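You operate a simulated robot arm through the tools that you are given. There is no shell and no other tool. Be economical: measure what you need, move in short steps, check, and stop when the job is done.

Carry out the task below with a simulated two-armed robot. There is one attempt and no reset: what you move stays moved.

Task
Put one of the nuts from the long tray below the green edge unit in the black tray. Take the job sheet from the low shelf of the green table and leave it on the yellow stand. Stack the small box labelled "nuts" from the low shelf of the green table on top of the small box that says "clips". Take the 0.5 shim from the steel bench and leave it on the packing table. Pick up the brush from the steel bench with one hand, pass it to the other hand and put it on the yellow stand. Open the cream drawer, put the yellow strap from the packing table in the inside of the cream drawer, then shut the drawer. The order is free. Set down upright: brush.

The check looks at the end state, three seconds after you hand in, the way a careful person would. Anything else that was tipped, shoved, dropped, spilled or broken makes it a failure. Flat cloth is picked up by pressing the open fingertips on it (5 to 10 N) and closing them slowly along it; thin cloth reads only 2 to 8 mm in the jaws.

Robot
Two 7-joint arms with two-finger parallel grippers on one trunk, on a base that drives. Base frame: it is fixed to the floor where the robot stands at the start and does not move with it; the origin is under the middle of the robot, x ahead of it, y to its left, z up. Units: m, degrees, N and s.
The left shoulder is at the start at [0.06, 0.147, 0.529], the right one opposite. With the tool pointing down near the work surface each hand reaches from about 0.3 to 0.74 m from the robot's upright axis, wherever it stands, measured 20 degrees to its own side. Places, roughly: black tray (20x18x5 cm) [-0.8, 0.1, 0.3]; brush (3x3x17 cm) [6.9, 0.8, 0.9]; cream drawer [5.3, -1, 0.7]; inside of the cream drawer [5.4, -1, 0.6]; job sheet [5.5, -0.75, 0.25]; nut (4x5x2 cm) [0.6, 0.3, 0.8]; packing table [7.3, -3.2, 0.9]; shim [7, 0.25, 1]; small box [5.5, -0.75, 0.5]; strap [7, -2.5, 1]; yellow stand [5.4, 0.4, 0.7]. Payload 3.43 kg a hand.
The tool frame of a hand sits at the grasp point between the pads (the TCP): z along the fingers, y along the line on which they close. The tips reach 0.03 m beyond it. Largest opening 0.094 m; finger width 0.028, thickness 0.01; the body of the gripper, 0.05 by 0.096 m, starts 0.055 m behind the TCP.
Orientation is that of the tool frame in the base frame, as [roll, pitch, yaw] about the fixed x, y, z axes, in that order (R = Rz(yaw) Ry(pitch) Rx(roll)). With the fingers straight down and closing along the base's y, the tool's x points along the base's -x, its y along +y and its z along -z.

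Tools
- The arms move only by the tool drive_tool. It takes "left_moves", "right_moves" or both (then of equal length, played together; a hand with none holds still); each is text: rows parted by semicolons, each of 6 numbers parted by spaces: the shift along the base's x, y, z in m, then the turn, a rotation vector about the base's x, y, z in degrees. In form: tx ty tz ax ay az; .... A call has 1 to 10 rows; each row shifts and turns the commanded pose from where the row before left it. "left_gripper" and "right_gripper" are, for a hand that has rows, the gripper command, from -1 (shut) to 1 (fully open), values between in proportion, set as the call begins (left out, the last holds). Rows are played at 5 a second. More than 0.05 m and 8.6 degrees between two rows, or a gripper value outside its range, and nothing of the call is played. A pose out of reach is approached as far as the arm can. The call stops where the force on the tool passes 40 N (or 10 N more than at its start, if that is more) or the arm is blocked; 0.2 s more then pass. Each finger travels about 0.072 m/s and halts on what it meets, pressing with about 27 N; the grip force reading is that of the motor and also rises with nothing between the fingers. The clock runs only during rows and for 0.2 s after the last one: add rows that do not move to give the fingers time. The reply holds the time, the measured pose of the TCP, the force on the tool along the base axes, the opening and the grip force, in the units named above and with some noise, with the torque about the TCP (base axes, N m) and any sound that the robot's microphone picked up, and new pictures: "show" is both (left out), scene, wrist or none (wrist: the cameras of the hands that moved).
- Cameras (640 x 400 px; columns grow to the right, rows downward): "scene" is now at [0.0104, 0.0575, 1.1351]; the picture's right is [0.80, -0.59, 0.00], its down [-0.49, -0.66, -0.57] and it looks along [0.34, 0.46, -0.82] (base axes); focal length 214 px, centre (320, 200). "left" rides on the left gripper at [0.076, -0.014, -0.103] in its tool frame; the picture's right is [0.18, 0.98, 0.00], its down [-0.75, 0.14, -0.64] and it looks along [-0.63, 0.12, 0.77] (tool axes); focal length 243 px, centre (320, 200). "right" rides on the right gripper at [0.076, 0.014, -0.102] in its tool frame; the picture's right is [-0.18, 0.98, 0.00], its down [-0.75, -0.14, -0.64] and it looks along [-0.63, -0.12, 0.77] (tool axes); focal length 243 px, centre (320, 200). There is no depth. A picture from a camera that has moved, and an enlarged one, comes with that camera's place and axes in the base frame and with its lens.
- slide_trunk(by): slides the trunk up (or, below 0, down) by that many m; the arms and the scene camera ride with it, the base frame stays. It gives what a move gives, with no picture.
- steer(legs): drives the robot by 1 to 6 legs, each [ahead, left, turn to the left] in m, m and degrees, along the robot's own axes; the way and the turn of a leg run together, so that a leg with both is an arc; at most 1.5 m and 180 degrees a leg. The arms and the cameras ride along, it lands a little off, and it stops where it bumps. It gives what a move gives, and a new picture of the scene camera.
- turn_head(pan, tilt): turns the head with the scene camera to pan (to the left, within 86 degrees either way) and tilt (down, from -29 to 69), counted from straight ahead of the robot. It gives what a move gives, and a new picture of the scene camera.
- zoom(camera, box): a new picture of the part [left, top, right, bottom] of that camera's present view, enlarged. The clock stands still meanwhile.
- finish_job(): hands the job in; it is judged then, once.

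Go step by step. Nothing tells you exact positions but the pictures and the camera data: compare them with the known pose of the tool, close in by small moves and look again before you grip or let go. The budget is 217 turns and 260 pictures, counting those below and the enlarged ones. Unless the task says otherwise, let go and move clear before handing in, and close with one line.

The tools are called after "Emit:" as name(argument=value, ...) on one line, values as JSON. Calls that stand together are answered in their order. drive_tool: Moves the arms, as the interface text tells. Its arguments: {"type":"object","properties":{"left_moves":{"type":"string"},"left_gripper":{"type":"number"},"right_moves":{"type":"string"},"right_gripper":{"type":"number"},"show":{"type":"string","enum":["both","scene","wrist","none"]}},"required":[]} The other tools are called the same way: slide_trunk (by) slides the trunk up or down; steer (legs) drives the base; turn_head (pan, tilt) turns the head that bears the scene camera; zoom (camera, box) takes an enlarged picture of a part of a camera's view; finish_job () hands the job in.

At the start:

```text
clock: 0.0
left_tool_pos: [0.2858, 0.3477, 0.9531]
left_ee_rot: [-180.0, 0.1, 179.9]
left_force: [0.1, -0.1, 0.2]
left_ft_torque: [0.0, -0.01, 0.0]
left_finger_gap: 0.0941
left_finger_force: 0.0
right_tool_pos: [0.3119, 0.0197, 0.9791]
right_ee_rot: [-180.0, 0.0, 180.0]
right_force: [0.3, -0.3, 0.4]
right_ft_torque: [0.01, 0.01, -0.04]
right_finger_gap: 0.0942
right_finger_force: 0.1
trunk travel left (down, up): [-0.236, 0.014]
robot x, y, heading: [0.0008, -0.0029, -0.3]
head pan, tilt: [53.5, 55.0]
```

scene: 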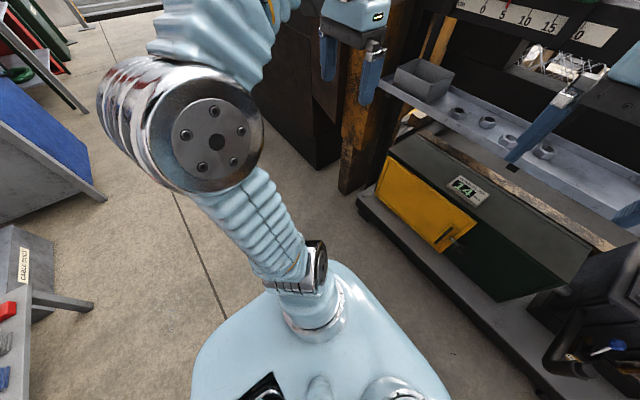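
right: 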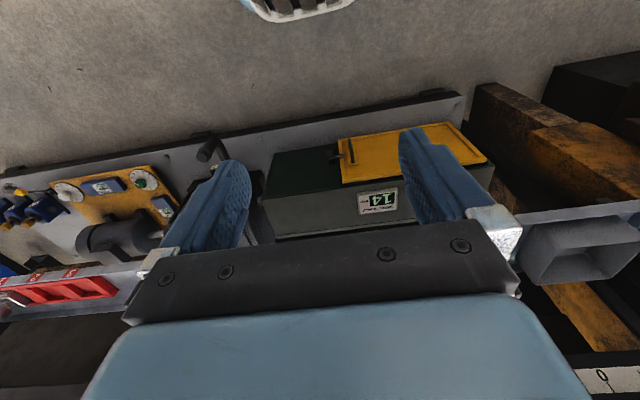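
left: 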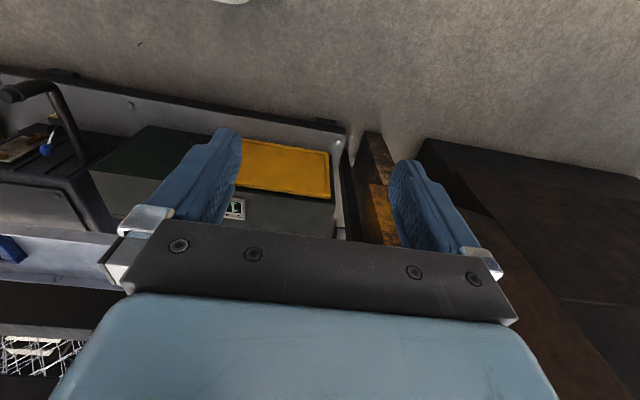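

I see a long tray with several nuts at the front-left, and the arms above it. I'll look straight ahead at the tray and then behind for the black tray.

Emit:
turn_head(pan=15, tilt=35)

Emit:
turn_head(pan=86, tilt=35)

```text
clock: 1.1
left_tool_pos: [0.2863, 0.347, 0.9521]
left_ee_rot: [179.9, 0.0, 180.0]
left_force: [-0.2, -0.7, -0.1]
left_ft_torque: [-0.01, -0.01, -0.03]
left_finger_gap: 0.094
left_finger_force: 0.0
right_tool_pos: [0.3121, 0.0199, 0.9788]
right_ee_rot: [-180.0, 0.0, 179.9]
right_force: [-0.1, 0.4, 0.1]
right_ft_torque: [-0.01, 0.0, 0.0]
right_finger_gap: 0.0941
right_finger_force: 0.0
trunk travel left (down, up): [-0.236, 0.014]
robot x, y, heading: [-0.0021, -0.0007, 0.0]
head pan, tilt: [15.0, 35.0]
camera scene: at [0.0525, 0.0224, 1.1634], right [0.26, -0.97, 0.0], down [-0.55, -0.15, -0.82], along [0.79, 0.21, -0.57], focal length 214 px, centre (320, 200)
```

scene: 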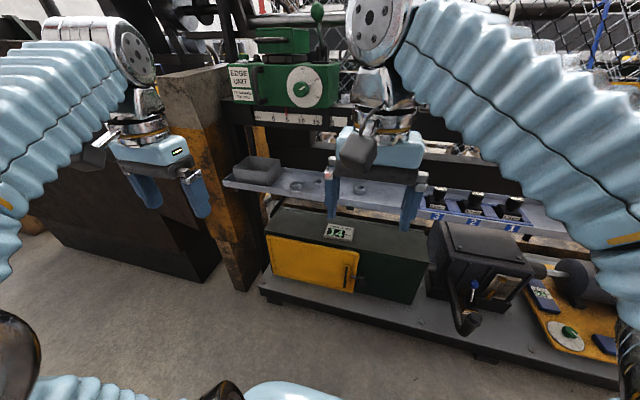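

```text
clock: 2.5
left_tool_pos: [0.286, 0.3477, 0.9525]
left_ee_rot: [179.9, 0.2, -179.9]
left_force: [-0.9, -1.1, 0.4]
left_ft_torque: [-0.02, -0.01, -0.01]
left_finger_gap: 0.094
left_finger_force: 0.0
right_tool_pos: [0.3112, 0.0194, 0.9784]
right_ee_rot: [180.0, 0.0, -179.9]
right_force: [0.8, 0.6, 0.8]
right_ft_torque: [0.01, -0.01, -0.01]
right_finger_gap: 0.0939
right_finger_force: 0.1
trunk travel left (down, up): [-0.236, 0.014]
robot x, y, heading: [0.0038, -0.0014, 0.1]
head pan, tilt: [85.9, 35.0]
camera scene: at [-0.0262, 0.0874, 1.1634], right [1.0, -0.07, 0.0], down [-0.04, -0.57, -0.82], along [0.06, 0.82, -0.57], focal length 214 px, centre (320, 200)
```

scene: 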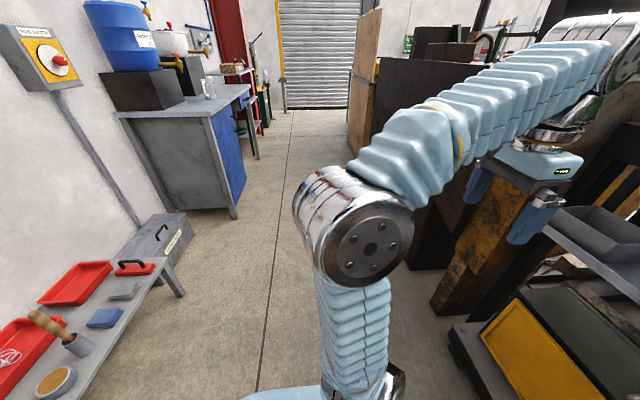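

The nuts lie in the grey tray beneath the ruler bar. I'll look closer at the tray and what overhangs it.

Emit:
turn_head(pan=30, tilt=30)

Emit:
zoom(camera="scene", box=[240, 80, 480, 230])

```text
clock: 3.7
left_tool_pos: [0.2865, 0.3475, 0.9529]
left_ee_rot: [180.0, 0.0, -180.0]
left_force: [-0.2, -0.6, 0.7]
left_ft_torque: [0.01, 0.0, -0.02]
left_finger_gap: 0.094
left_finger_force: 0.2
right_tool_pos: [0.3117, 0.0184, 0.9802]
right_ee_rot: [-180.0, -0.1, 180.0]
right_force: [-0.4, 0.7, -0.5]
right_ft_torque: [-0.01, 0.02, 0.01]
right_finger_gap: 0.0939
right_finger_force: 0.1
trunk travel left (down, up): [-0.236, 0.014]
robot x, y, heading: [0.0007, 0.0001, -0.1]
head pan, tilt: [30.0, 30.0]
camera scene: at [0.0458, 0.0448, 1.1712], right [0.5, -0.87, 0.0], down [-0.43, -0.25, -0.87], along [0.75, 0.43, -0.5], focal length 214 px, centre (320, 200)
```

scene: 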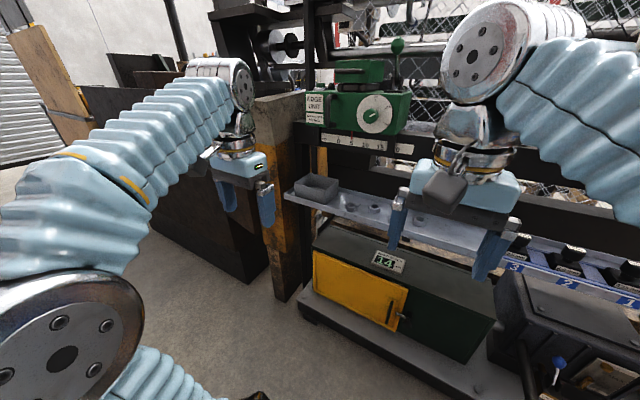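

```text
2.67 times, centred on (360, 155) of scene
camera zoom: at [0.0458, 0.0448, 1.1712], right [0.5, -0.87, 0.0], down [-0.43, -0.25, -0.87], along [0.75, 0.43, -0.5], focal length 572 px, centre (213, 320)
```

zoom: 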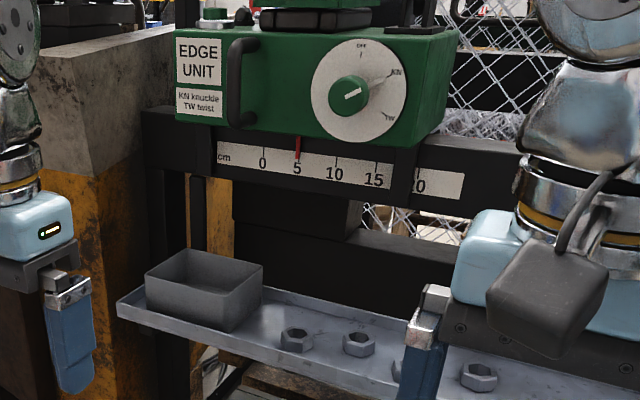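

The nuts are hex nuts lying flat around x≈0.67, y≈0.27, z≈0.77. I'll move the left hand forward above the tray for a wrist view.

Emit:
drive_tool(left_moves="0.04 -0.02 0 0 0 0; 0.04 -0.02 0 0 0 0; 0.04 -0.02 0 0 0 0; 0.04 -0.015 0 0 0 0; 0.02 0 0 0 0 0; 0 0 0 0 0 0", left_gripper=1)

```text
clock: 5.1
left_tool_pos: [0.4662, 0.2728, 0.9535]
left_ee_rot: [-180.0, 0.1, -180.0]
left_force: [0.1, -0.8, -1.1]
left_ft_torque: [0.04, 0.01, -0.01]
left_finger_gap: 0.094
left_finger_force: 0.1
right_tool_pos: [0.3112, 0.0192, 0.9792]
right_ee_rot: [-179.9, 0.1, 180.0]
right_force: [-0.5, -0.4, -0.1]
right_ft_torque: [0.01, 0.02, 0.0]
right_finger_gap: 0.0941
right_finger_force: 0.1
trunk travel left (down, up): [-0.236, 0.014]
robot x, y, heading: [0.0003, 0.0008, 0.2]
head pan, tilt: [30.0, 30.0]
camera scene: at [0.046, 0.0446, 1.1712], right [0.5, -0.87, 0.0], down [-0.43, -0.25, -0.87], along [0.75, 0.43, -0.5], focal length 214 px, centre (320, 200)
camera left: at [0.39, 0.2574, 1.0558], right [-0.18, 0.98, 0.0], down [0.75, 0.14, 0.64], along [0.63, 0.12, -0.77], focal length 243 px, centre (320, 200)
```

scene: 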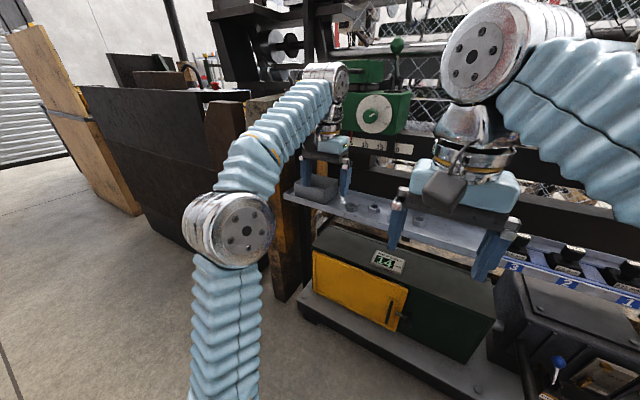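
left: 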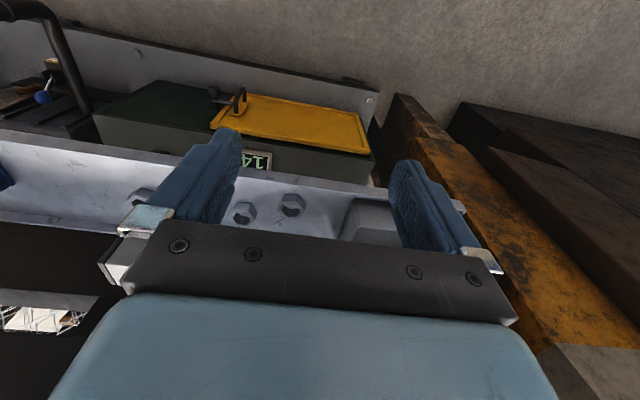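

Nuts appear at about (0.62,0.26), (0.65,0.195), (0.62,0.13), (0.65,0.05), z≈0.79. The last has the most room, so I'll use the right hand for it; retract left and bring the right forward.

Emit:
drive_tool(left_moves="-0.04 0.02 0 0 0 0; -0.04 0.02 0 0 0 0; -0.04 0.02 0 0 0 0; -0.04 0.015 0 0 0 0; 0 0 0 0 0 0; 0 0 0 0 0 0", right_moves="0.03 0 0 0 0 0; 0.04 0 0 0 0 0; 0.04 0 0 0 0 0; 0.04 0 0 0 0 0; 0.04 0 -0.03 0 0 0; 0 0 -0.01 0 0 0", right_gripper=1)

Emit:
zoom(camera="right", box=[160, 100, 480, 300])

```text
clock: 6.5
left_tool_pos: [0.3045, 0.3481, 0.9515]
left_ee_rot: [179.9, 0.0, -180.0]
left_force: [0.9, -0.6, -1.2]
left_ft_torque: [0.04, 0.01, 0.0]
left_finger_gap: 0.0942
left_finger_force: 0.1
right_tool_pos: [0.3796, 0.0194, 0.9389]
right_ee_rot: [179.9, 0.0, -180.0]
right_force: [1.0, 0.1, -0.4]
right_ft_torque: [-0.01, 0.0, 0.0]
right_finger_gap: 0.0937
right_finger_force: 0.1
right hand out of reach, approached as far as the arm can: row 2, 3, 4
trunk travel left (down, up): [-0.236, 0.014]
robot x, y, heading: [0.002, -0.0006, -0.2]
head pan, tilt: [30.0, 30.0]
camera scene: at [0.046, 0.0448, 1.1712], right [0.5, -0.87, 0.0], down [-0.43, -0.25, -0.87], along [0.75, 0.43, -0.5], focal length 214 px, centre (320, 200)
camera right: at [0.303, 0.0329, 1.041], right [0.18, 0.98, 0.0], down [0.75, -0.14, 0.64], along [0.63, -0.12, -0.77], focal length 243 px, centre (320, 200)
camera left: at [0.2289, 0.3329, 1.055], right [-0.18, 0.98, 0.0], down [0.75, 0.14, 0.64], along [0.63, 0.12, -0.77], focal length 243 px, centre (320, 200)
```

scene: 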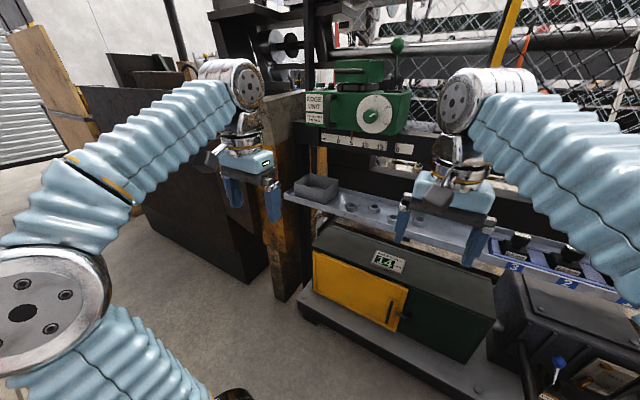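
right: 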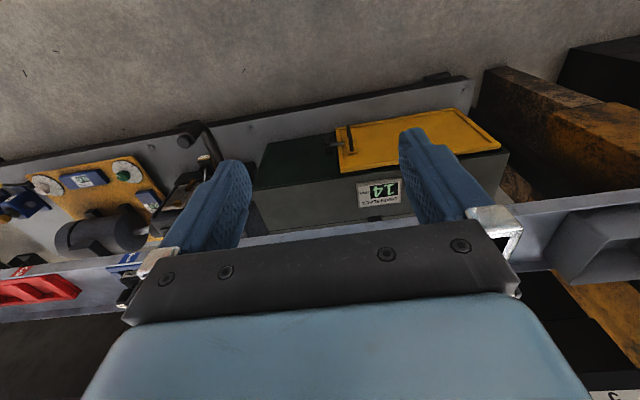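
left: 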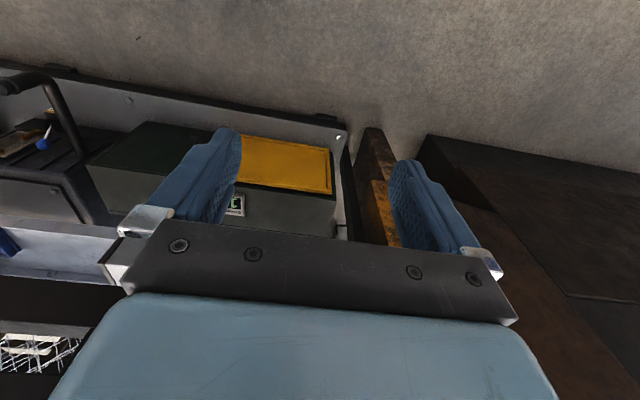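

```text
2.00 times, centred on (320, 200) of right
camera zoom: at [0.303, 0.0329, 1.041], right [0.18, 0.98, 0.0], down [0.75, -0.14, 0.64], along [0.63, -0.12, -0.77], focal length 485 px, centre (320, 200)
```

zoom: 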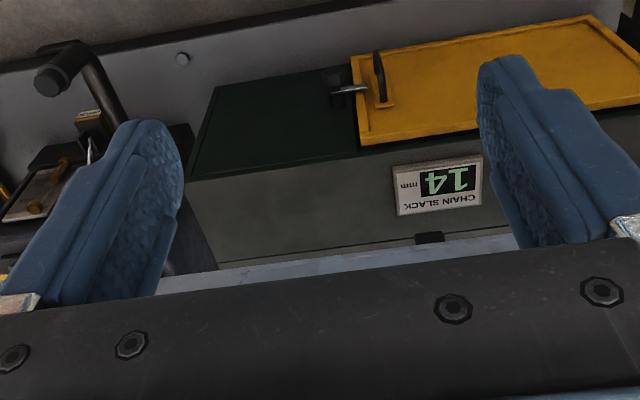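

The right arm was out of reach at that height, so I'll lower it and move forward.

Emit:
drive_tool(right_moves="0.03 0.01 -0.03 0 0 0; 0.04 0.01 -0.01 0 0 0; 0.04 0.005 0 0 0 0; 0.03 0 0 0 0 0; 0 0 0 0 0 0", right_gripper=0.6, show="wrist")

```text
clock: 7.7
left_tool_pos: [0.3046, 0.3483, 0.9533]
left_ee_rot: [180.0, 0.1, 179.9]
left_force: [0.1, 0.1, 0.5]
left_ft_torque: [0.01, -0.03, 0.02]
left_finger_gap: 0.0939
left_finger_force: 0.0
right_tool_pos: [0.5143, 0.042, 0.8883]
right_ee_rot: [179.9, 0.0, 180.0]
right_force: [-0.1, -0.8, 0.3]
right_ft_torque: [0.0, 0.01, -0.05]
right_finger_gap: 0.0752
right_finger_force: 0.1
right hand out of reach, approached as far as the arm can: row 4
trunk travel left (down, up): [-0.236, 0.014]
robot x, y, heading: [-0.0004, -0.0026, -0.1]
head pan, tilt: [30.0, 30.0]
camera right: at [0.4365, 0.0547, 0.9908], right [0.18, 0.98, 0.0], down [0.75, -0.14, 0.64], along [0.63, -0.12, -0.77], focal length 243 px, centre (320, 200)
```

right: 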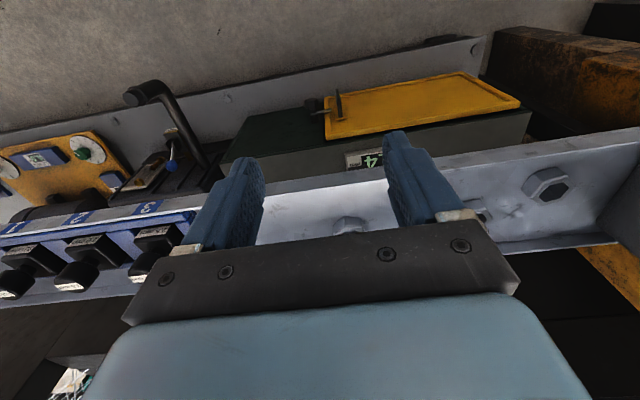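

The reach is limiting, so I'll drive 0.12 m closer and then tilt the tool 25° to keep the wrist clear of the ruler bar.

Emit:
steer(legs=[[0.11, 0, 0]])

Emit:
drive_tool(right_moves="-0.03 0.0 0 0 -8 0; -0.01 0 0 0 -8 0; -0.0 0 0 0 -8 0; 0 0 0 0 0 0", show="wrist")

```text
clock: 8.9
left_tool_pos: [0.4165, 0.3475, 0.9528]
left_ee_rot: [-179.9, 0.1, 180.0]
left_force: [-0.9, 0.3, 0.5]
left_ft_torque: [-0.03, -0.02, -0.01]
left_finger_gap: 0.094
left_finger_force: 0.1
right_tool_pos: [0.6257, 0.0413, 0.8888]
right_ee_rot: [179.9, 0.2, 180.0]
right_force: [-0.1, 0.3, 0.3]
right_ft_torque: [-0.03, -0.04, 0.0]
right_finger_gap: 0.0756
right_finger_force: 0.0
trunk travel left (down, up): [-0.236, 0.014]
robot x, y, heading: [0.1135, 0.0002, -0.0]
head pan, tilt: [30.0, 30.0]
camera scene: at [0.1578, 0.0448, 1.1712], right [0.5, -0.87, 0.0], down [-0.43, -0.25, -0.87], along [0.75, 0.43, -0.5], focal length 214 px, centre (320, 200)
```

scene: 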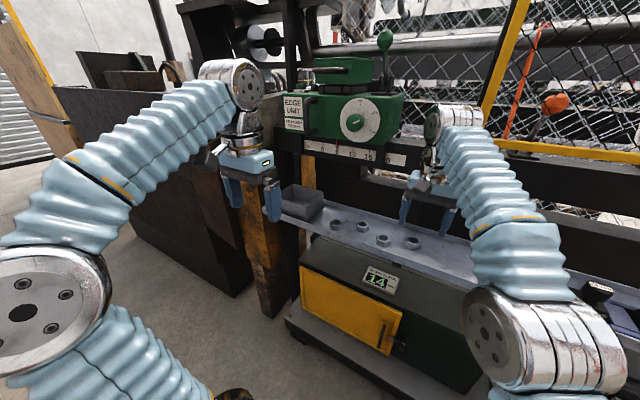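

```text
clock: 9.9
left_tool_pos: [0.4178, 0.3477, 0.9523]
left_ee_rot: [-180.0, 0.2, -180.0]
left_force: [0.4, -0.7, -0.1]
left_ft_torque: [0.03, -0.01, -0.04]
left_finger_gap: 0.094
left_finger_force: 0.0
right_tool_pos: [0.5849, 0.0413, 0.8888]
right_ee_rot: [179.8, 24.1, 180.0]
right_force: [-0.7, -0.6, 0.9]
right_ft_torque: [0.02, 0.0, 0.0]
right_finger_gap: 0.0753
right_finger_force: 0.2
trunk travel left (down, up): [-0.236, 0.014]
robot x, y, heading: [0.1128, 0.0048, -0.3]
head pan, tilt: [30.0, 30.0]
camera right: at [0.4723, 0.0547, 0.9511], right [0.17, 0.98, 0.08], down [0.42, -0.14, 0.89], along [0.89, -0.12, -0.44], focal length 243 px, centre (320, 200)
```

right: 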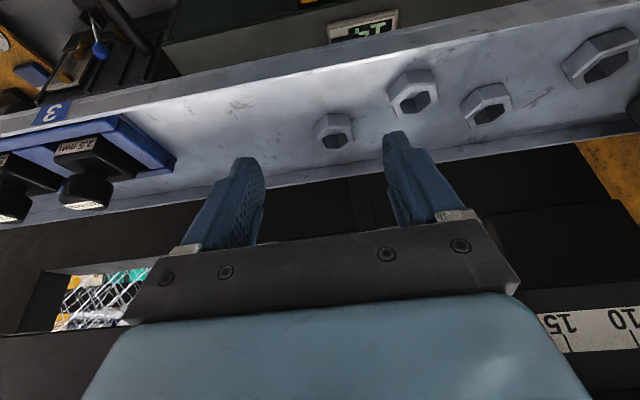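

Clear view now; nut 4 at about (0.655, 0.05). I'll zoom to see its flats.

Emit:
zoom(camera="right", box=[260, 50, 500, 200])

```text
2.67 times, centred on (380, 125) of right
camera zoom: at [0.4723, 0.0547, 0.9511], right [0.17, 0.98, 0.08], down [0.42, -0.14, 0.89], along [0.89, -0.12, -0.44], focal length 647 px, centre (160, 400)
```

zoom: 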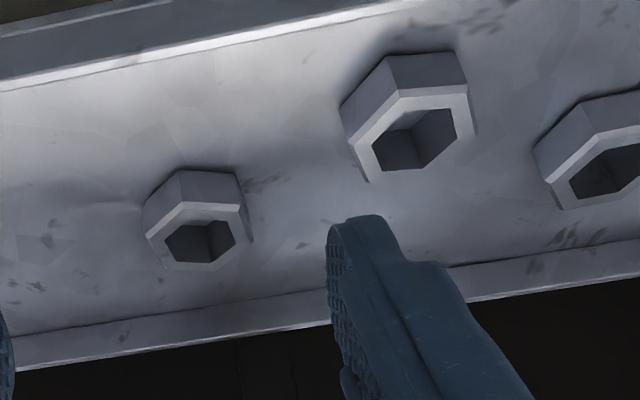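

Nut 4 centre is about (0.657, 0.049), with flats turned ~6°. I'll move over it with a matching yaw.

Emit:
drive_tool(right_moves="0.03 0.004 -0.01 0 0 6; 0.026 0.004 -0.01 0 0 0; 0 0 -0.025 0 0 0; 0 0 0 0 0 0", show="wrist")

Emit:
zoom(camera="right", box=[180, 80, 500, 280])

```text
clock: 10.9
left_tool_pos: [0.4173, 0.3476, 0.9524]
left_ee_rot: [180.0, 0.1, 180.0]
left_force: [-0.6, 0.6, -0.1]
left_ft_torque: [-0.02, 0.03, -0.02]
left_finger_gap: 0.0944
left_finger_force: 0.1
right_tool_pos: [0.6417, 0.0498, 0.8427]
right_ee_rot: [179.9, 24.1, -174.1]
right_force: [0.5, -0.2, -0.4]
right_ft_torque: [-0.02, 0.0, 0.02]
right_finger_gap: 0.0751
right_finger_force: 0.2
trunk travel left (down, up): [-0.236, 0.014]
robot x, y, heading: [0.1143, 0.0024, -0.1]
head pan, tilt: [30.0, 30.0]
camera right: at [0.528, 0.052, 0.9057], right [0.06, 0.99, 0.08], down [0.44, -0.1, 0.89], along [0.9, -0.02, -0.44], focal length 243 px, centre (320, 200)
```

right: 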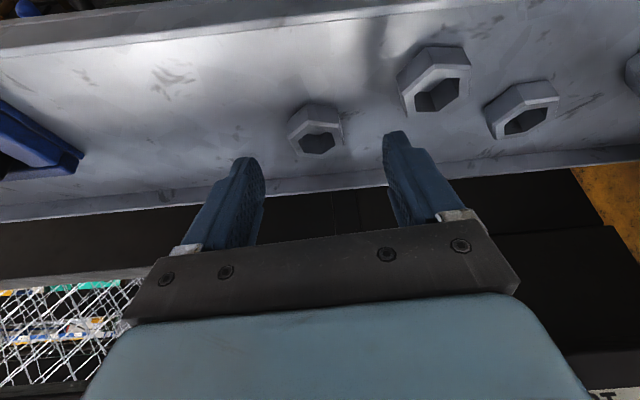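

```text
2.00 times, centred on (340, 180) of right
camera zoom: at [0.528, 0.052, 0.9057], right [0.06, 0.99, 0.08], down [0.44, -0.1, 0.89], along [0.9, -0.02, -0.44], focal length 485 px, centre (280, 240)
```

zoom: 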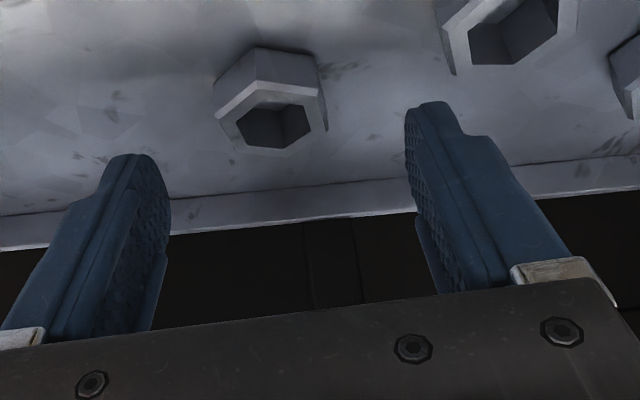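

Lateral alignment looks right. I'll descend gently.

Emit:
drive_tool(right_moves="0 -0.001 -0.01 0 0 0; 0 0 -0.01 0 0 0; 0 0 -0.006 0 0 0; 0 0 0 0 0 0", show="wrist")

```text
clock: 11.9
left_tool_pos: [0.4173, 0.3487, 0.9521]
left_ee_rot: [180.0, 0.0, -180.0]
left_force: [0.2, 1.2, -1.0]
left_ft_torque: [0.0, -0.01, 0.0]
left_finger_gap: 0.0937
left_finger_force: 0.1
right_tool_pos: [0.6419, 0.0481, 0.816]
right_ee_rot: [180.0, 24.1, -173.9]
right_force: [0.4, -0.6, 0.8]
right_ft_torque: [-0.01, -0.03, 0.02]
right_finger_gap: 0.0753
right_finger_force: 0.1
trunk travel left (down, up): [-0.236, 0.014]
robot x, y, heading: [0.1118, 0.0013, 0.2]
head pan, tilt: [30.0, 30.0]
camera right: at [0.5284, 0.0495, 0.8794], right [0.06, 0.99, 0.08], down [0.44, -0.1, 0.89], along [0.9, -0.02, -0.44], focal length 243 px, centre (320, 200)
```

right: 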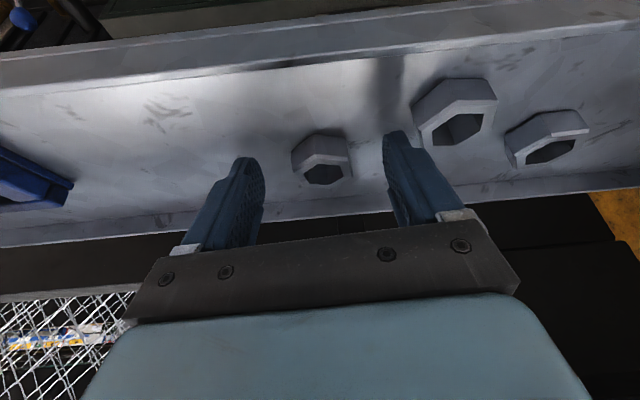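

The nut is a bit lower and further than assumed; descending further with slight forward.

Emit:
drive_tool(right_moves="0.006 0 -0.006 0 0 0; 0.004 0 -0.006 0 0 0; 0 0 0 0 0 0", show="wrist")

Emit:
zoom(camera="right", box=[180, 80, 500, 280])

```text
clock: 12.6
left_tool_pos: [0.415, 0.3474, 0.9531]
left_ee_rot: [-180.0, 0.2, 180.0]
left_force: [-0.4, -0.2, -0.1]
left_ft_torque: [-0.03, -0.01, -0.03]
left_finger_gap: 0.0939
left_finger_force: 0.1
right_tool_pos: [0.6473, 0.0498, 0.8138]
right_ee_rot: [179.6, 24.6, -174.2]
right_force: [-7.1, -1.2, 17.2]
right_ft_torque: [-0.68, 0.18, -0.38]
right_finger_gap: 0.0753
right_finger_force: 0.1
trunk travel left (down, up): [-0.236, 0.014]
robot x, y, heading: [0.1153, -0.0025, -0.3]
head pan, tilt: [30.0, 30.0]
stopped in row 3 (right hand): the force on the tool passed its limit at 46 N (the readings are from after the stop); the commanded pose is now the measured one
camera right: at [0.5342, 0.05, 0.8747], right [0.06, 0.99, 0.08], down [0.43, -0.1, 0.9], along [0.9, -0.02, -0.44], focal length 243 px, centre (320, 200)
```

right: 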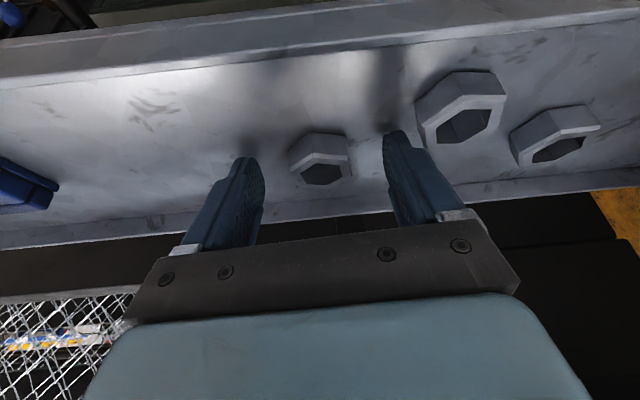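

```text
2.00 times, centred on (340, 180) of right
camera zoom: at [0.5342, 0.05, 0.8747], right [0.06, 0.99, 0.08], down [0.43, -0.1, 0.9], along [0.9, -0.02, -0.44], focal length 485 px, centre (280, 240)
```

zoom: 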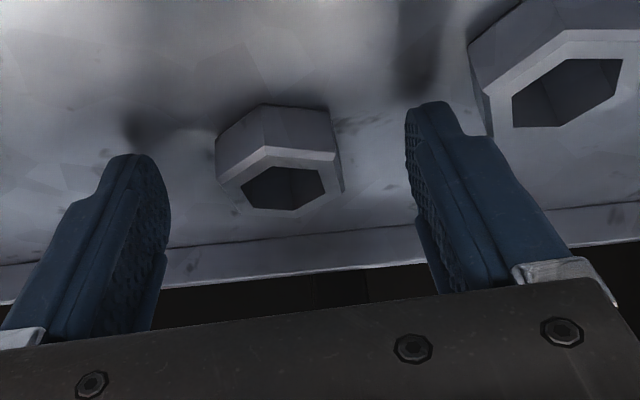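

Contact with the tray floor (z≈0.781). I'll lift 3 mm, ease back 4 mm, and close.

Emit:
drive_tool(right_moves="-0.004 -0.001 0.003 0 0 0; 0 0 0 0 0 0", show="none")

Emit:
drive_tool(right_moves="0 0 0 0 0 0; 0 0 0 0 0 0; 0 0 0 0 0 0; 0 0 0 0 0 0; 0 0 0 0 0 0", right_gripper=-1, show="wrist")

```text
clock: 13.2
left_tool_pos: [0.4166, 0.3476, 0.9543]
left_ee_rot: [180.0, 0.1, -179.9]
left_force: [0.2, -0.5, -0.5]
left_ft_torque: [-0.05, 0.02, 0.03]
left_finger_gap: 0.0942
left_finger_force: 0.1
right_tool_pos: [0.6452, 0.0473, 0.8128]
right_ee_rot: [179.8, 24.1, -174.0]
right_force: [1.3, 0.5, 1.5]
right_ft_torque: [-0.05, -0.07, 0.04]
right_finger_gap: 0.0754
right_finger_force: 0.0
trunk travel left (down, up): [-0.236, 0.014]
robot x, y, heading: [0.1098, 0.0023, -0.0]
head pan, tilt: [30.0, 30.0]
```

```text
clock: 14.3
left_tool_pos: [0.4186, 0.3478, 0.9536]
left_ee_rot: [180.0, 0.2, 180.0]
left_force: [-0.1, 0.1, 0.1]
left_ft_torque: [0.02, 0.0, -0.01]
left_finger_gap: 0.0938
left_finger_force: 0.1
right_tool_pos: [0.6452, 0.0481, 0.8136]
right_ee_rot: [179.6, 24.2, -174.0]
right_force: [0.6, -0.9, -0.8]
right_ft_torque: [-0.01, 0.0, 0.03]
right_finger_gap: 0.0354
right_finger_force: 27.0
trunk travel left (down, up): [-0.236, 0.014]
robot x, y, heading: [0.1103, -0.0009, 0.1]
head pan, tilt: [30.0, 30.0]
camera right: at [0.5317, 0.0492, 0.876], right [0.06, 0.99, 0.08], down [0.44, -0.1, 0.89], along [0.9, -0.02, -0.44], focal length 243 px, centre (320, 200)
```

right: 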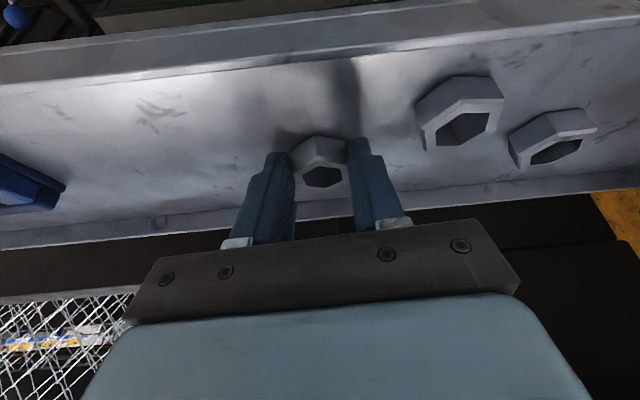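

The nut is gripped at 35 mm. I'll lift it straight up and pull back.

Emit:
drive_tool(right_moves="0 0 0.015 0 0 0; 0 0 0.03 0 0 0; 0 0 0.03 0 0 0; -0.04 0 0.02 0 0 0; -0.05 0 0 0 0 0; -0.05 -0.01 0 0 0 0; -0.05 -0.01 0 0 0 0; 0 0 0 0 0 0", show="wrist")

Emit:
turn_head(pan=0, tilt=25)

```text
refused: row 6 steps farther than a row can; nothing moved
```

```text
clock: 15.3
left_tool_pos: [0.4169, 0.3484, 0.9527]
left_ee_rot: [-179.9, 0.2, 179.9]
left_force: [-0.2, -0.2, -0.5]
left_ft_torque: [0.0, 0.05, -0.02]
left_finger_gap: 0.0939
left_finger_force: 0.1
right_tool_pos: [0.6448, 0.049, 0.8154]
right_ee_rot: [179.7, 24.4, -174.1]
right_force: [0.1, -0.4, 0.7]
right_ft_torque: [-0.04, 0.01, 0.01]
right_finger_gap: 0.0353
right_finger_force: 26.7
trunk travel left (down, up): [-0.236, 0.014]
robot x, y, heading: [0.1107, -0.0006, 0.2]
head pan, tilt: [0.0, 25.0]
camera scene: at [0.1716, -0.0004, 1.1792], right [0.0, -1.0, 0.0], down [-0.42, 0.0, -0.91], along [0.91, 0.0, -0.42], focal length 214 px, centre (320, 200)
```

scene: 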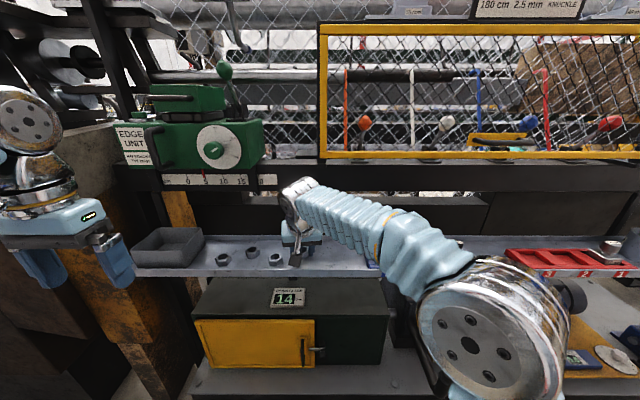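

Emit:
drive_tool(right_moves="0 0 0.015 0 0 0; -0.01 0 0.03 0 0 0; -0.03 0 0.03 0 0 0; -0.04 0 0.02 0 0 0; -0.048 0 0 0 0 0; -0.048 -0.01 0 0 0 0; -0.048 -0.01 0 0 0 0; 0 0 0 0 0 0", show="wrist")

```text
clock: 17.1
left_tool_pos: [0.4167, 0.348, 0.9523]
left_ee_rot: [180.0, 0.2, -179.9]
left_force: [0.3, -1.2, 0.3]
left_ft_torque: [-0.03, -0.02, 0.01]
left_finger_gap: 0.0939
left_finger_force: 0.1
right_tool_pos: [0.421, 0.0263, 0.9053]
right_ee_rot: [179.6, 24.3, -174.1]
right_force: [0.2, 0.0, -0.9]
right_ft_torque: [-0.02, -0.01, -0.02]
right_finger_gap: 0.0353
right_finger_force: 26.8
trunk travel left (down, up): [-0.236, 0.014]
robot x, y, heading: [0.1164, 0.0021, -0.0]
head pan, tilt: [0.0, 25.0]
camera right: at [0.3078, 0.0273, 0.9684], right [0.06, 0.99, 0.08], down [0.44, -0.1, 0.89], along [0.9, -0.02, -0.44], focal length 243 px, centre (320, 200)
```

right: 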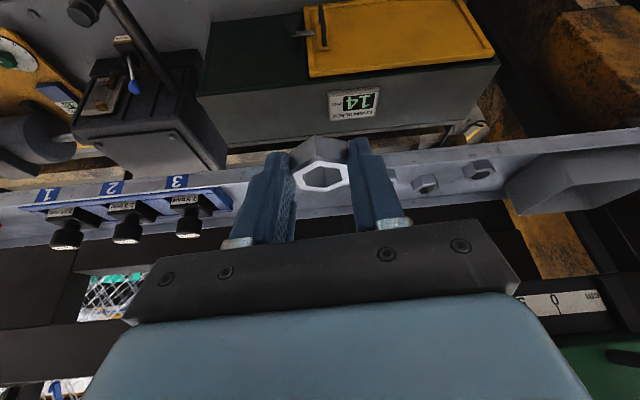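

Nut in hand. I'll back off a bit and turn around to see the black tray.

Emit:
steer(legs=[[-0.2, 0, 0], [0, 0, 90], [0, 0, 85]])

Emit:
turn_head(pan=0, tilt=45)

```text
clock: 26.2
left_tool_pos: [-0.4177, -0.3252, 0.9517]
left_ee_rot: [-179.9, 0.1, -4.1]
left_force: [0.4, 0.7, 0.3]
left_ft_torque: [0.0, 0.01, -0.02]
left_finger_gap: 0.0938
left_finger_force: 0.0
right_tool_pos: [-0.3997, -0.0043, 0.9058]
right_ee_rot: [179.6, 24.3, 1.9]
right_force: [-0.3, 0.5, -1.3]
right_ft_torque: [-0.01, 0.0, 0.03]
right_finger_gap: 0.0354
right_finger_force: 26.9
trunk travel left (down, up): [-0.236, 0.014]
robot x, y, heading: [-0.0897, 0.0024, 175.9]
head pan, tilt: [0.0, 25.0]
camera scene: at [-0.1535, 0.004, 1.1792], right [0.07, 1.0, 0.0], down [0.42, -0.03, -0.91], along [-0.9, 0.06, -0.42], focal length 214 px, centre (320, 200)
```

scene: 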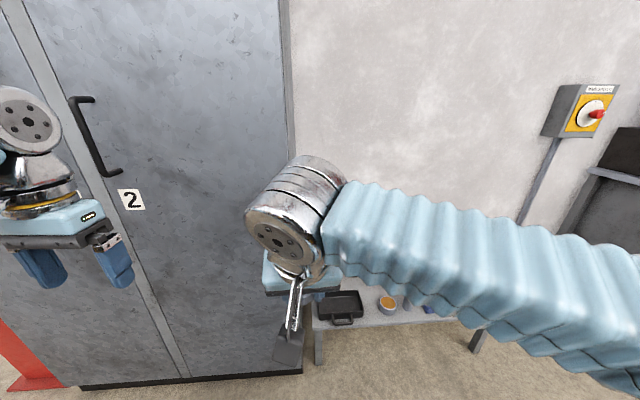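

```text
clock: 27.0
left_tool_pos: [-0.4169, -0.326, 0.9523]
left_ee_rot: [-179.9, 0.1, -4.2]
left_force: [0.0, 0.2, 0.5]
left_ft_torque: [0.01, -0.02, -0.02]
left_finger_gap: 0.0939
left_finger_force: 0.0
right_tool_pos: [-0.3993, -0.0045, 0.9075]
right_ee_rot: [179.7, 24.3, 1.9]
right_force: [0.7, 0.2, -1.3]
right_ft_torque: [-0.04, -0.04, -0.01]
right_finger_gap: 0.0352
right_finger_force: 26.9
trunk travel left (down, up): [-0.236, 0.014]
robot x, y, heading: [-0.0919, 0.0011, 175.9]
head pan, tilt: [0.0, 45.0]
camera scene: at [-0.1427, 0.0032, 1.1487], right [0.07, 1.0, 0.0], down [0.7, -0.05, -0.71], along [-0.71, 0.05, -0.71], focal length 214 px, centre (320, 200)
```

scene: 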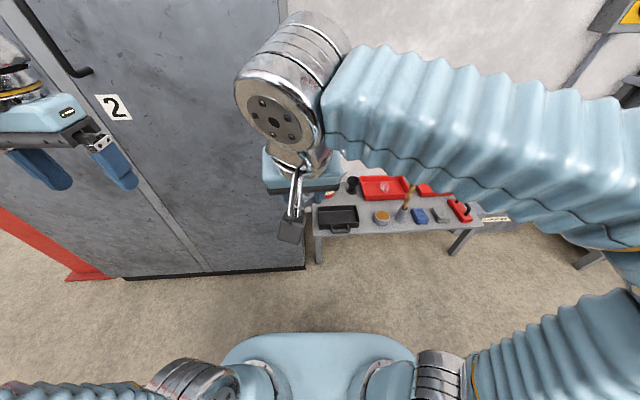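

The black tray is on the low bench at about (-0.84, 0.13, 0.3). I'll edge closer and lower the trunk.

Emit:
steer(legs=[[0.12, 0, 0]])

Emit:
slide_trunk(by=-0.23)

Emit:
drive_tool(right_moves="-0.04 0.02 0 0 -8 0; -0.04 0.02 -0.02 0 -8 0; -0.03 0.02 -0.03 0 -8 0; 0 0 -0.045 0 0 0; 0 0 -0.045 0 0 0; 0 0 0 0 0 0")

```text
clock: 28.2
left_tool_pos: [-0.5361, -0.3185, 0.953]
left_ee_rot: [-179.9, 0.0, -4.0]
left_force: [0.0, 0.5, 0.6]
left_ft_torque: [0.02, 0.02, 0.02]
left_finger_gap: 0.094
left_finger_force: 0.0
right_tool_pos: [-0.5187, 0.0042, 0.9064]
right_ee_rot: [179.8, 24.3, 1.9]
right_force: [-0.4, -0.8, -1.8]
right_ft_torque: [0.01, -0.03, 0.01]
right_finger_gap: 0.0355
right_finger_force: 27.6
trunk travel left (down, up): [-0.236, 0.014]
robot x, y, heading: [-0.2054, 0.0088, 176.0]
head pan, tilt: [0.0, 45.0]
camera scene: at [-0.2605, 0.0116, 1.1486], right [0.07, 1.0, 0.0], down [0.71, -0.05, -0.71], along [-0.71, 0.05, -0.71], focal length 214 px, centre (320, 200)
```

scene: 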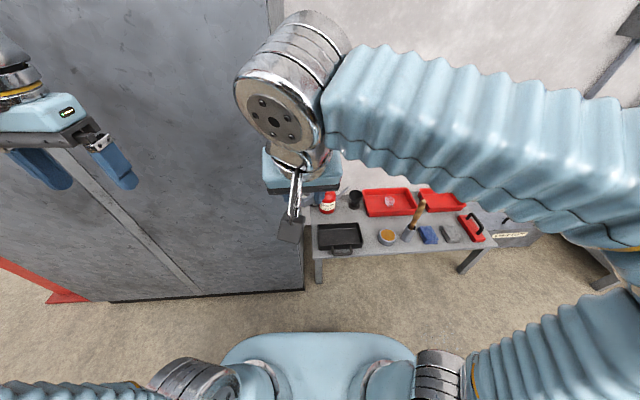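

```text
clock: 30.7
left_tool_pos: [-0.5364, -0.3171, 0.7228]
left_ee_rot: [180.0, 0.0, -4.1]
left_force: [-0.6, 0.6, 0.3]
left_ft_torque: [0.02, 0.0, 0.0]
left_finger_gap: 0.0941
left_finger_force: 0.1
right_tool_pos: [-0.5186, 0.003, 0.6762]
right_ee_rot: [179.6, 24.3, 2.0]
right_force: [-0.7, -0.4, -1.1]
right_ft_torque: [-0.01, -0.06, 0.0]
right_finger_gap: 0.0355
right_finger_force: 27.2
trunk travel left (down, up): [-0.006, 0.244]
robot x, y, heading: [-0.2082, 0.006, 175.8]
head pan, tilt: [0.0, 45.0]
```

```text
clock: 32.1
left_tool_pos: [-0.5361, -0.3166, 0.7226]
left_ee_rot: [-180.0, 0.0, -4.0]
left_force: [0.4, -0.3, 0.8]
left_ft_torque: [0.01, 0.0, 0.05]
left_finger_gap: 0.0941
left_finger_force: 0.1
right_tool_pos: [-0.6266, 0.0634, 0.5373]
right_ee_rot: [178.9, 0.3, 1.8]
right_force: [0.6, -0.2, -1.3]
right_ft_torque: [0.01, 0.0, 0.0]
right_finger_gap: 0.0352
right_finger_force: 27.1
trunk travel left (down, up): [-0.006, 0.244]
robot x, y, heading: [-0.2021, 0.0074, 175.8]
head pan, tilt: [0.0, 45.0]
camera scene: at [-0.2608, 0.0116, 0.9186], right [0.07, 1.0, 0.0], down [0.71, -0.05, -0.71], along [-0.71, 0.05, -0.71], focal length 214 px, centre (320, 200)
camera right: at [-0.5513, 0.0522, 0.6396], right [-0.15, -0.99, 0.02], down [-0.75, 0.13, 0.64], along [-0.64, 0.08, -0.77], focal length 243 px, centre (320, 200)
```

scene: 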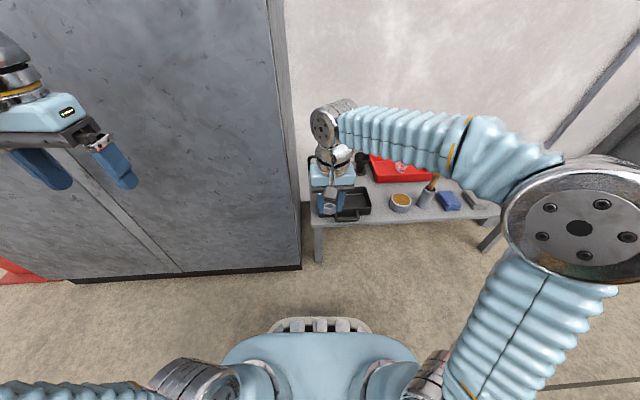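
right: 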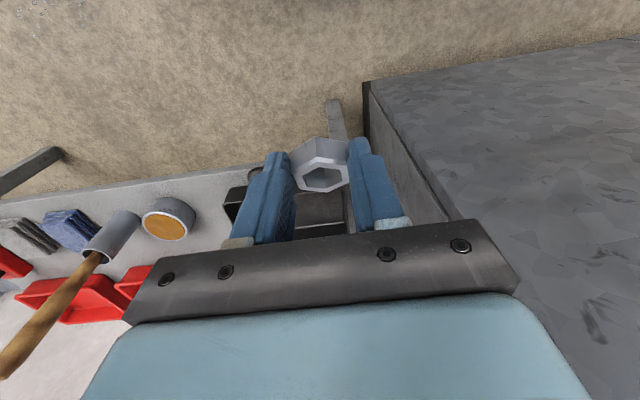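

Tray centre ≈ (-0.855, 0.155). I'll move over it, restoring the 24° tilt so the nut is level.

Emit:
drive_tool(right_moves="-0.04 0.018 0 0 8 0; -0.04 0.018 0 0 8 0; -0.04 0.018 0 0 8 0; -0.04 0.018 0 0 0 0; -0.04 0.018 0 0 0 0; -0.02 0 0 0 0 0; 0 0 -0.045 0 0 0; 0 0 -0.045 0 0 0; 0 0 0 0 0 0")

```text
clock: 34.1
left_tool_pos: [-0.5353, -0.3167, 0.7231]
left_ee_rot: [180.0, 0.0, -4.0]
left_force: [-0.3, -0.5, 0.3]
left_ft_torque: [0.03, -0.04, -0.01]
left_finger_gap: 0.0937
left_finger_force: 0.1
right_tool_pos: [-0.8474, 0.154, 0.445]
right_ee_rot: [179.7, 24.3, 1.9]
right_force: [-0.6, -0.2, -1.4]
right_ft_torque: [0.01, -0.01, 0.04]
right_finger_gap: 0.0353
right_finger_force: 27.1
trunk travel left (down, up): [-0.006, 0.244]
robot x, y, heading: [-0.2085, 0.0075, 175.9]
head pan, tilt: [0.0, 45.0]
camera scene: at [-0.2608, 0.0116, 0.9186], right [0.07, 1.0, 0.0], down [0.71, -0.05, -0.71], along [-0.71, 0.05, -0.71], focal length 214 px, centre (320, 200)
camera right: at [-0.7358, 0.1427, 0.5078], right [-0.13, -0.99, 0.08], down [-0.43, 0.13, 0.89], along [-0.89, 0.08, -0.44], focal length 243 px, centre (320, 200)
```

scene: 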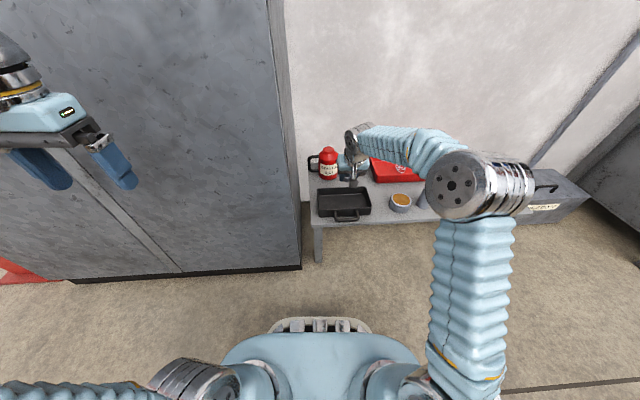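
right: 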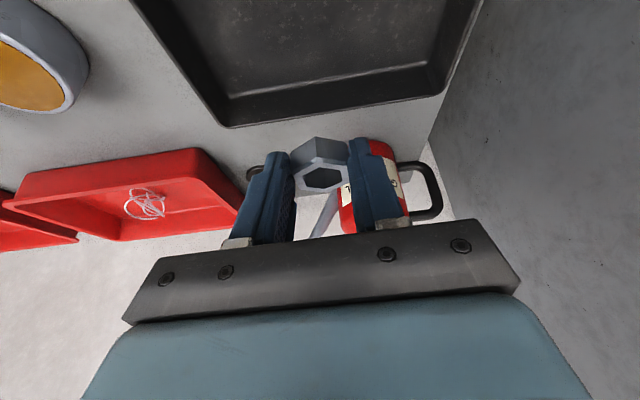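

Descending toward the tray centre.

Emit:
drive_tool(right_moves="0.005 -0.015 -0.03 0 0 0; 0 0 -0.03 0 0 0; 0 0 -0.02 0 0 0; 0 0 0 0 0 0")

```text
clock: 35.1
left_tool_pos: [-0.5351, -0.3174, 0.7224]
left_ee_rot: [180.0, 0.0, -4.0]
left_force: [0.8, 0.5, -0.1]
left_ft_torque: [0.03, 0.05, -0.01]
left_finger_gap: 0.0938
left_finger_force: 0.0
right_tool_pos: [-0.8437, 0.139, 0.3667]
right_ee_rot: [179.7, 24.3, 2.0]
right_force: [0.0, -0.4, -0.9]
right_ft_torque: [0.0, -0.04, -0.01]
right_finger_gap: 0.0353
right_finger_force: 27.1
trunk travel left (down, up): [-0.006, 0.244]
robot x, y, heading: [-0.206, 0.0042, 175.9]
head pan, tilt: [0.0, 45.0]
camera scene: at [-0.2608, 0.0116, 0.9186], right [0.07, 1.0, 0.0], down [0.71, -0.05, -0.71], along [-0.71, 0.05, -0.71], focal length 214 px, centre (320, 200)
camera right: at [-0.7327, 0.1277, 0.4273], right [-0.13, -0.99, 0.08], down [-0.43, 0.13, 0.89], along [-0.89, 0.08, -0.44], focal length 243 px, centre (320, 200)
```

scene: 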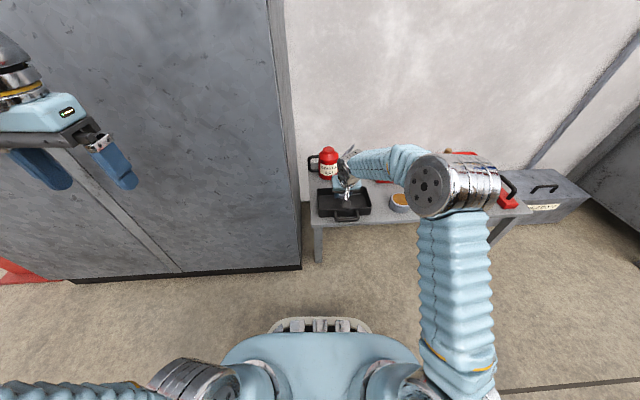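
right: 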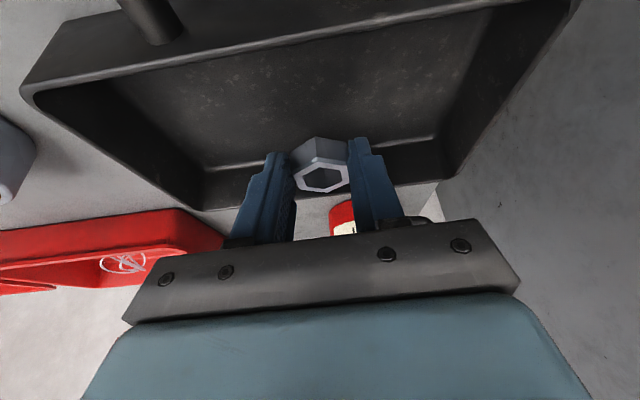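

Nut is inside the tray's outline; shift 1.5 cm toward me and descend to contact.

Emit:
drive_tool(right_moves="0.008 0 -0.015 0 0 0; 0.007 0 -0.015 0 0 0; 0 0 -0.01 0 0 0; 0 0 0 0 0 0", show="wrist")

```text
clock: 35.8
left_tool_pos: [-0.5355, -0.3167, 0.7237]
left_ee_rot: [-180.0, 0.2, -4.0]
left_force: [0.7, -0.5, 0.4]
left_ft_torque: [-0.01, 0.03, 0.0]
left_finger_gap: 0.0939
left_finger_force: 0.1
right_tool_pos: [-0.8318, 0.1391, 0.3388]
right_ee_rot: [179.5, 25.3, 1.8]
right_force: [2.6, 0.9, 17.2]
right_ft_torque: [0.28, -0.13, -0.09]
right_finger_gap: 0.0352
right_finger_force: 27.5
trunk travel left (down, up): [-0.006, 0.244]
robot x, y, heading: [-0.2046, 0.0101, 176.1]
head pan, tilt: [0.0, 45.0]
stopped in row 3 (right hand): the force on the tool passed its limit at 51 N (the readings are from after the stop); the commanded pose is now the measured one
camera right: at [-0.7204, 0.1278, 0.399], right [-0.13, -0.99, 0.09], down [-0.41, 0.13, 0.9], along [-0.9, 0.08, -0.42], focal length 243 px, centre (320, 200)
```

right: 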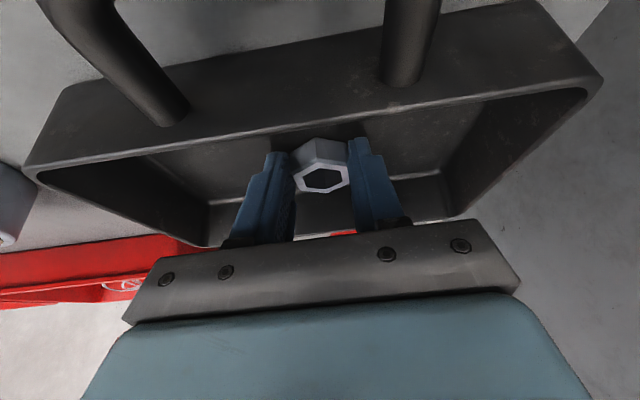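

The nut touches the tray floor. Release and lift.

Emit:
drive_tool(right_moves="0 0 0.002 0 0 0; 0 0 0 0 0 0; 0 0 0 0 0 0", right_gripper=0.4, show="none")

Emit:
drive_tool(right_moves="0 0 0.03 0 0 0; 0 0 0.045 0 0 0; 0 0 0.045 0 0 0; 0 0 0 0 0 0", show="wrist")

```text
clock: 36.6
left_tool_pos: [-0.5362, -0.3176, 0.7221]
left_ee_rot: [179.9, 0.1, -4.0]
left_force: [0.1, 0.6, 0.2]
left_ft_torque: [0.02, 0.02, 0.01]
left_finger_gap: 0.094
left_finger_force: 0.1
right_tool_pos: [-0.8315, 0.1388, 0.3393]
right_ee_rot: [179.6, 25.1, 1.9]
right_force: [-3.0, -4.1, 16.0]
right_ft_torque: [0.36, 0.13, 0.11]
right_finger_gap: 0.0634
right_finger_force: 0.1
trunk travel left (down, up): [-0.006, 0.244]
robot x, y, heading: [-0.2053, 0.0076, 175.7]
head pan, tilt: [0.0, 45.0]
```

```text
clock: 37.6
left_tool_pos: [-0.5359, -0.317, 0.7205]
left_ee_rot: [-179.9, 0.1, -4.1]
left_force: [-0.3, -0.5, -0.4]
left_ft_torque: [0.01, -0.03, -0.01]
left_finger_gap: 0.0943
left_finger_force: 0.0
right_tool_pos: [-0.8316, 0.1384, 0.4551]
right_ee_rot: [179.6, 24.9, 1.9]
right_force: [-0.1, 0.0, -0.4]
right_ft_torque: [0.02, 0.0, -0.04]
right_finger_gap: 0.0657
right_finger_force: 0.1
trunk travel left (down, up): [-0.006, 0.244]
robot x, y, heading: [-0.2032, 0.0067, 175.9]
head pan, tilt: [0.0, 45.0]
camera right: at [-0.7194, 0.1278, 0.516], right [-0.13, -0.99, 0.08], down [-0.42, 0.13, 0.9], along [-0.9, 0.08, -0.43], focal length 243 px, centre (320, 200)
```

right: 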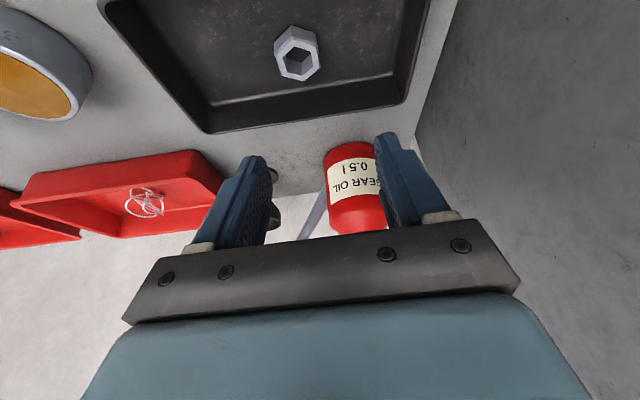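

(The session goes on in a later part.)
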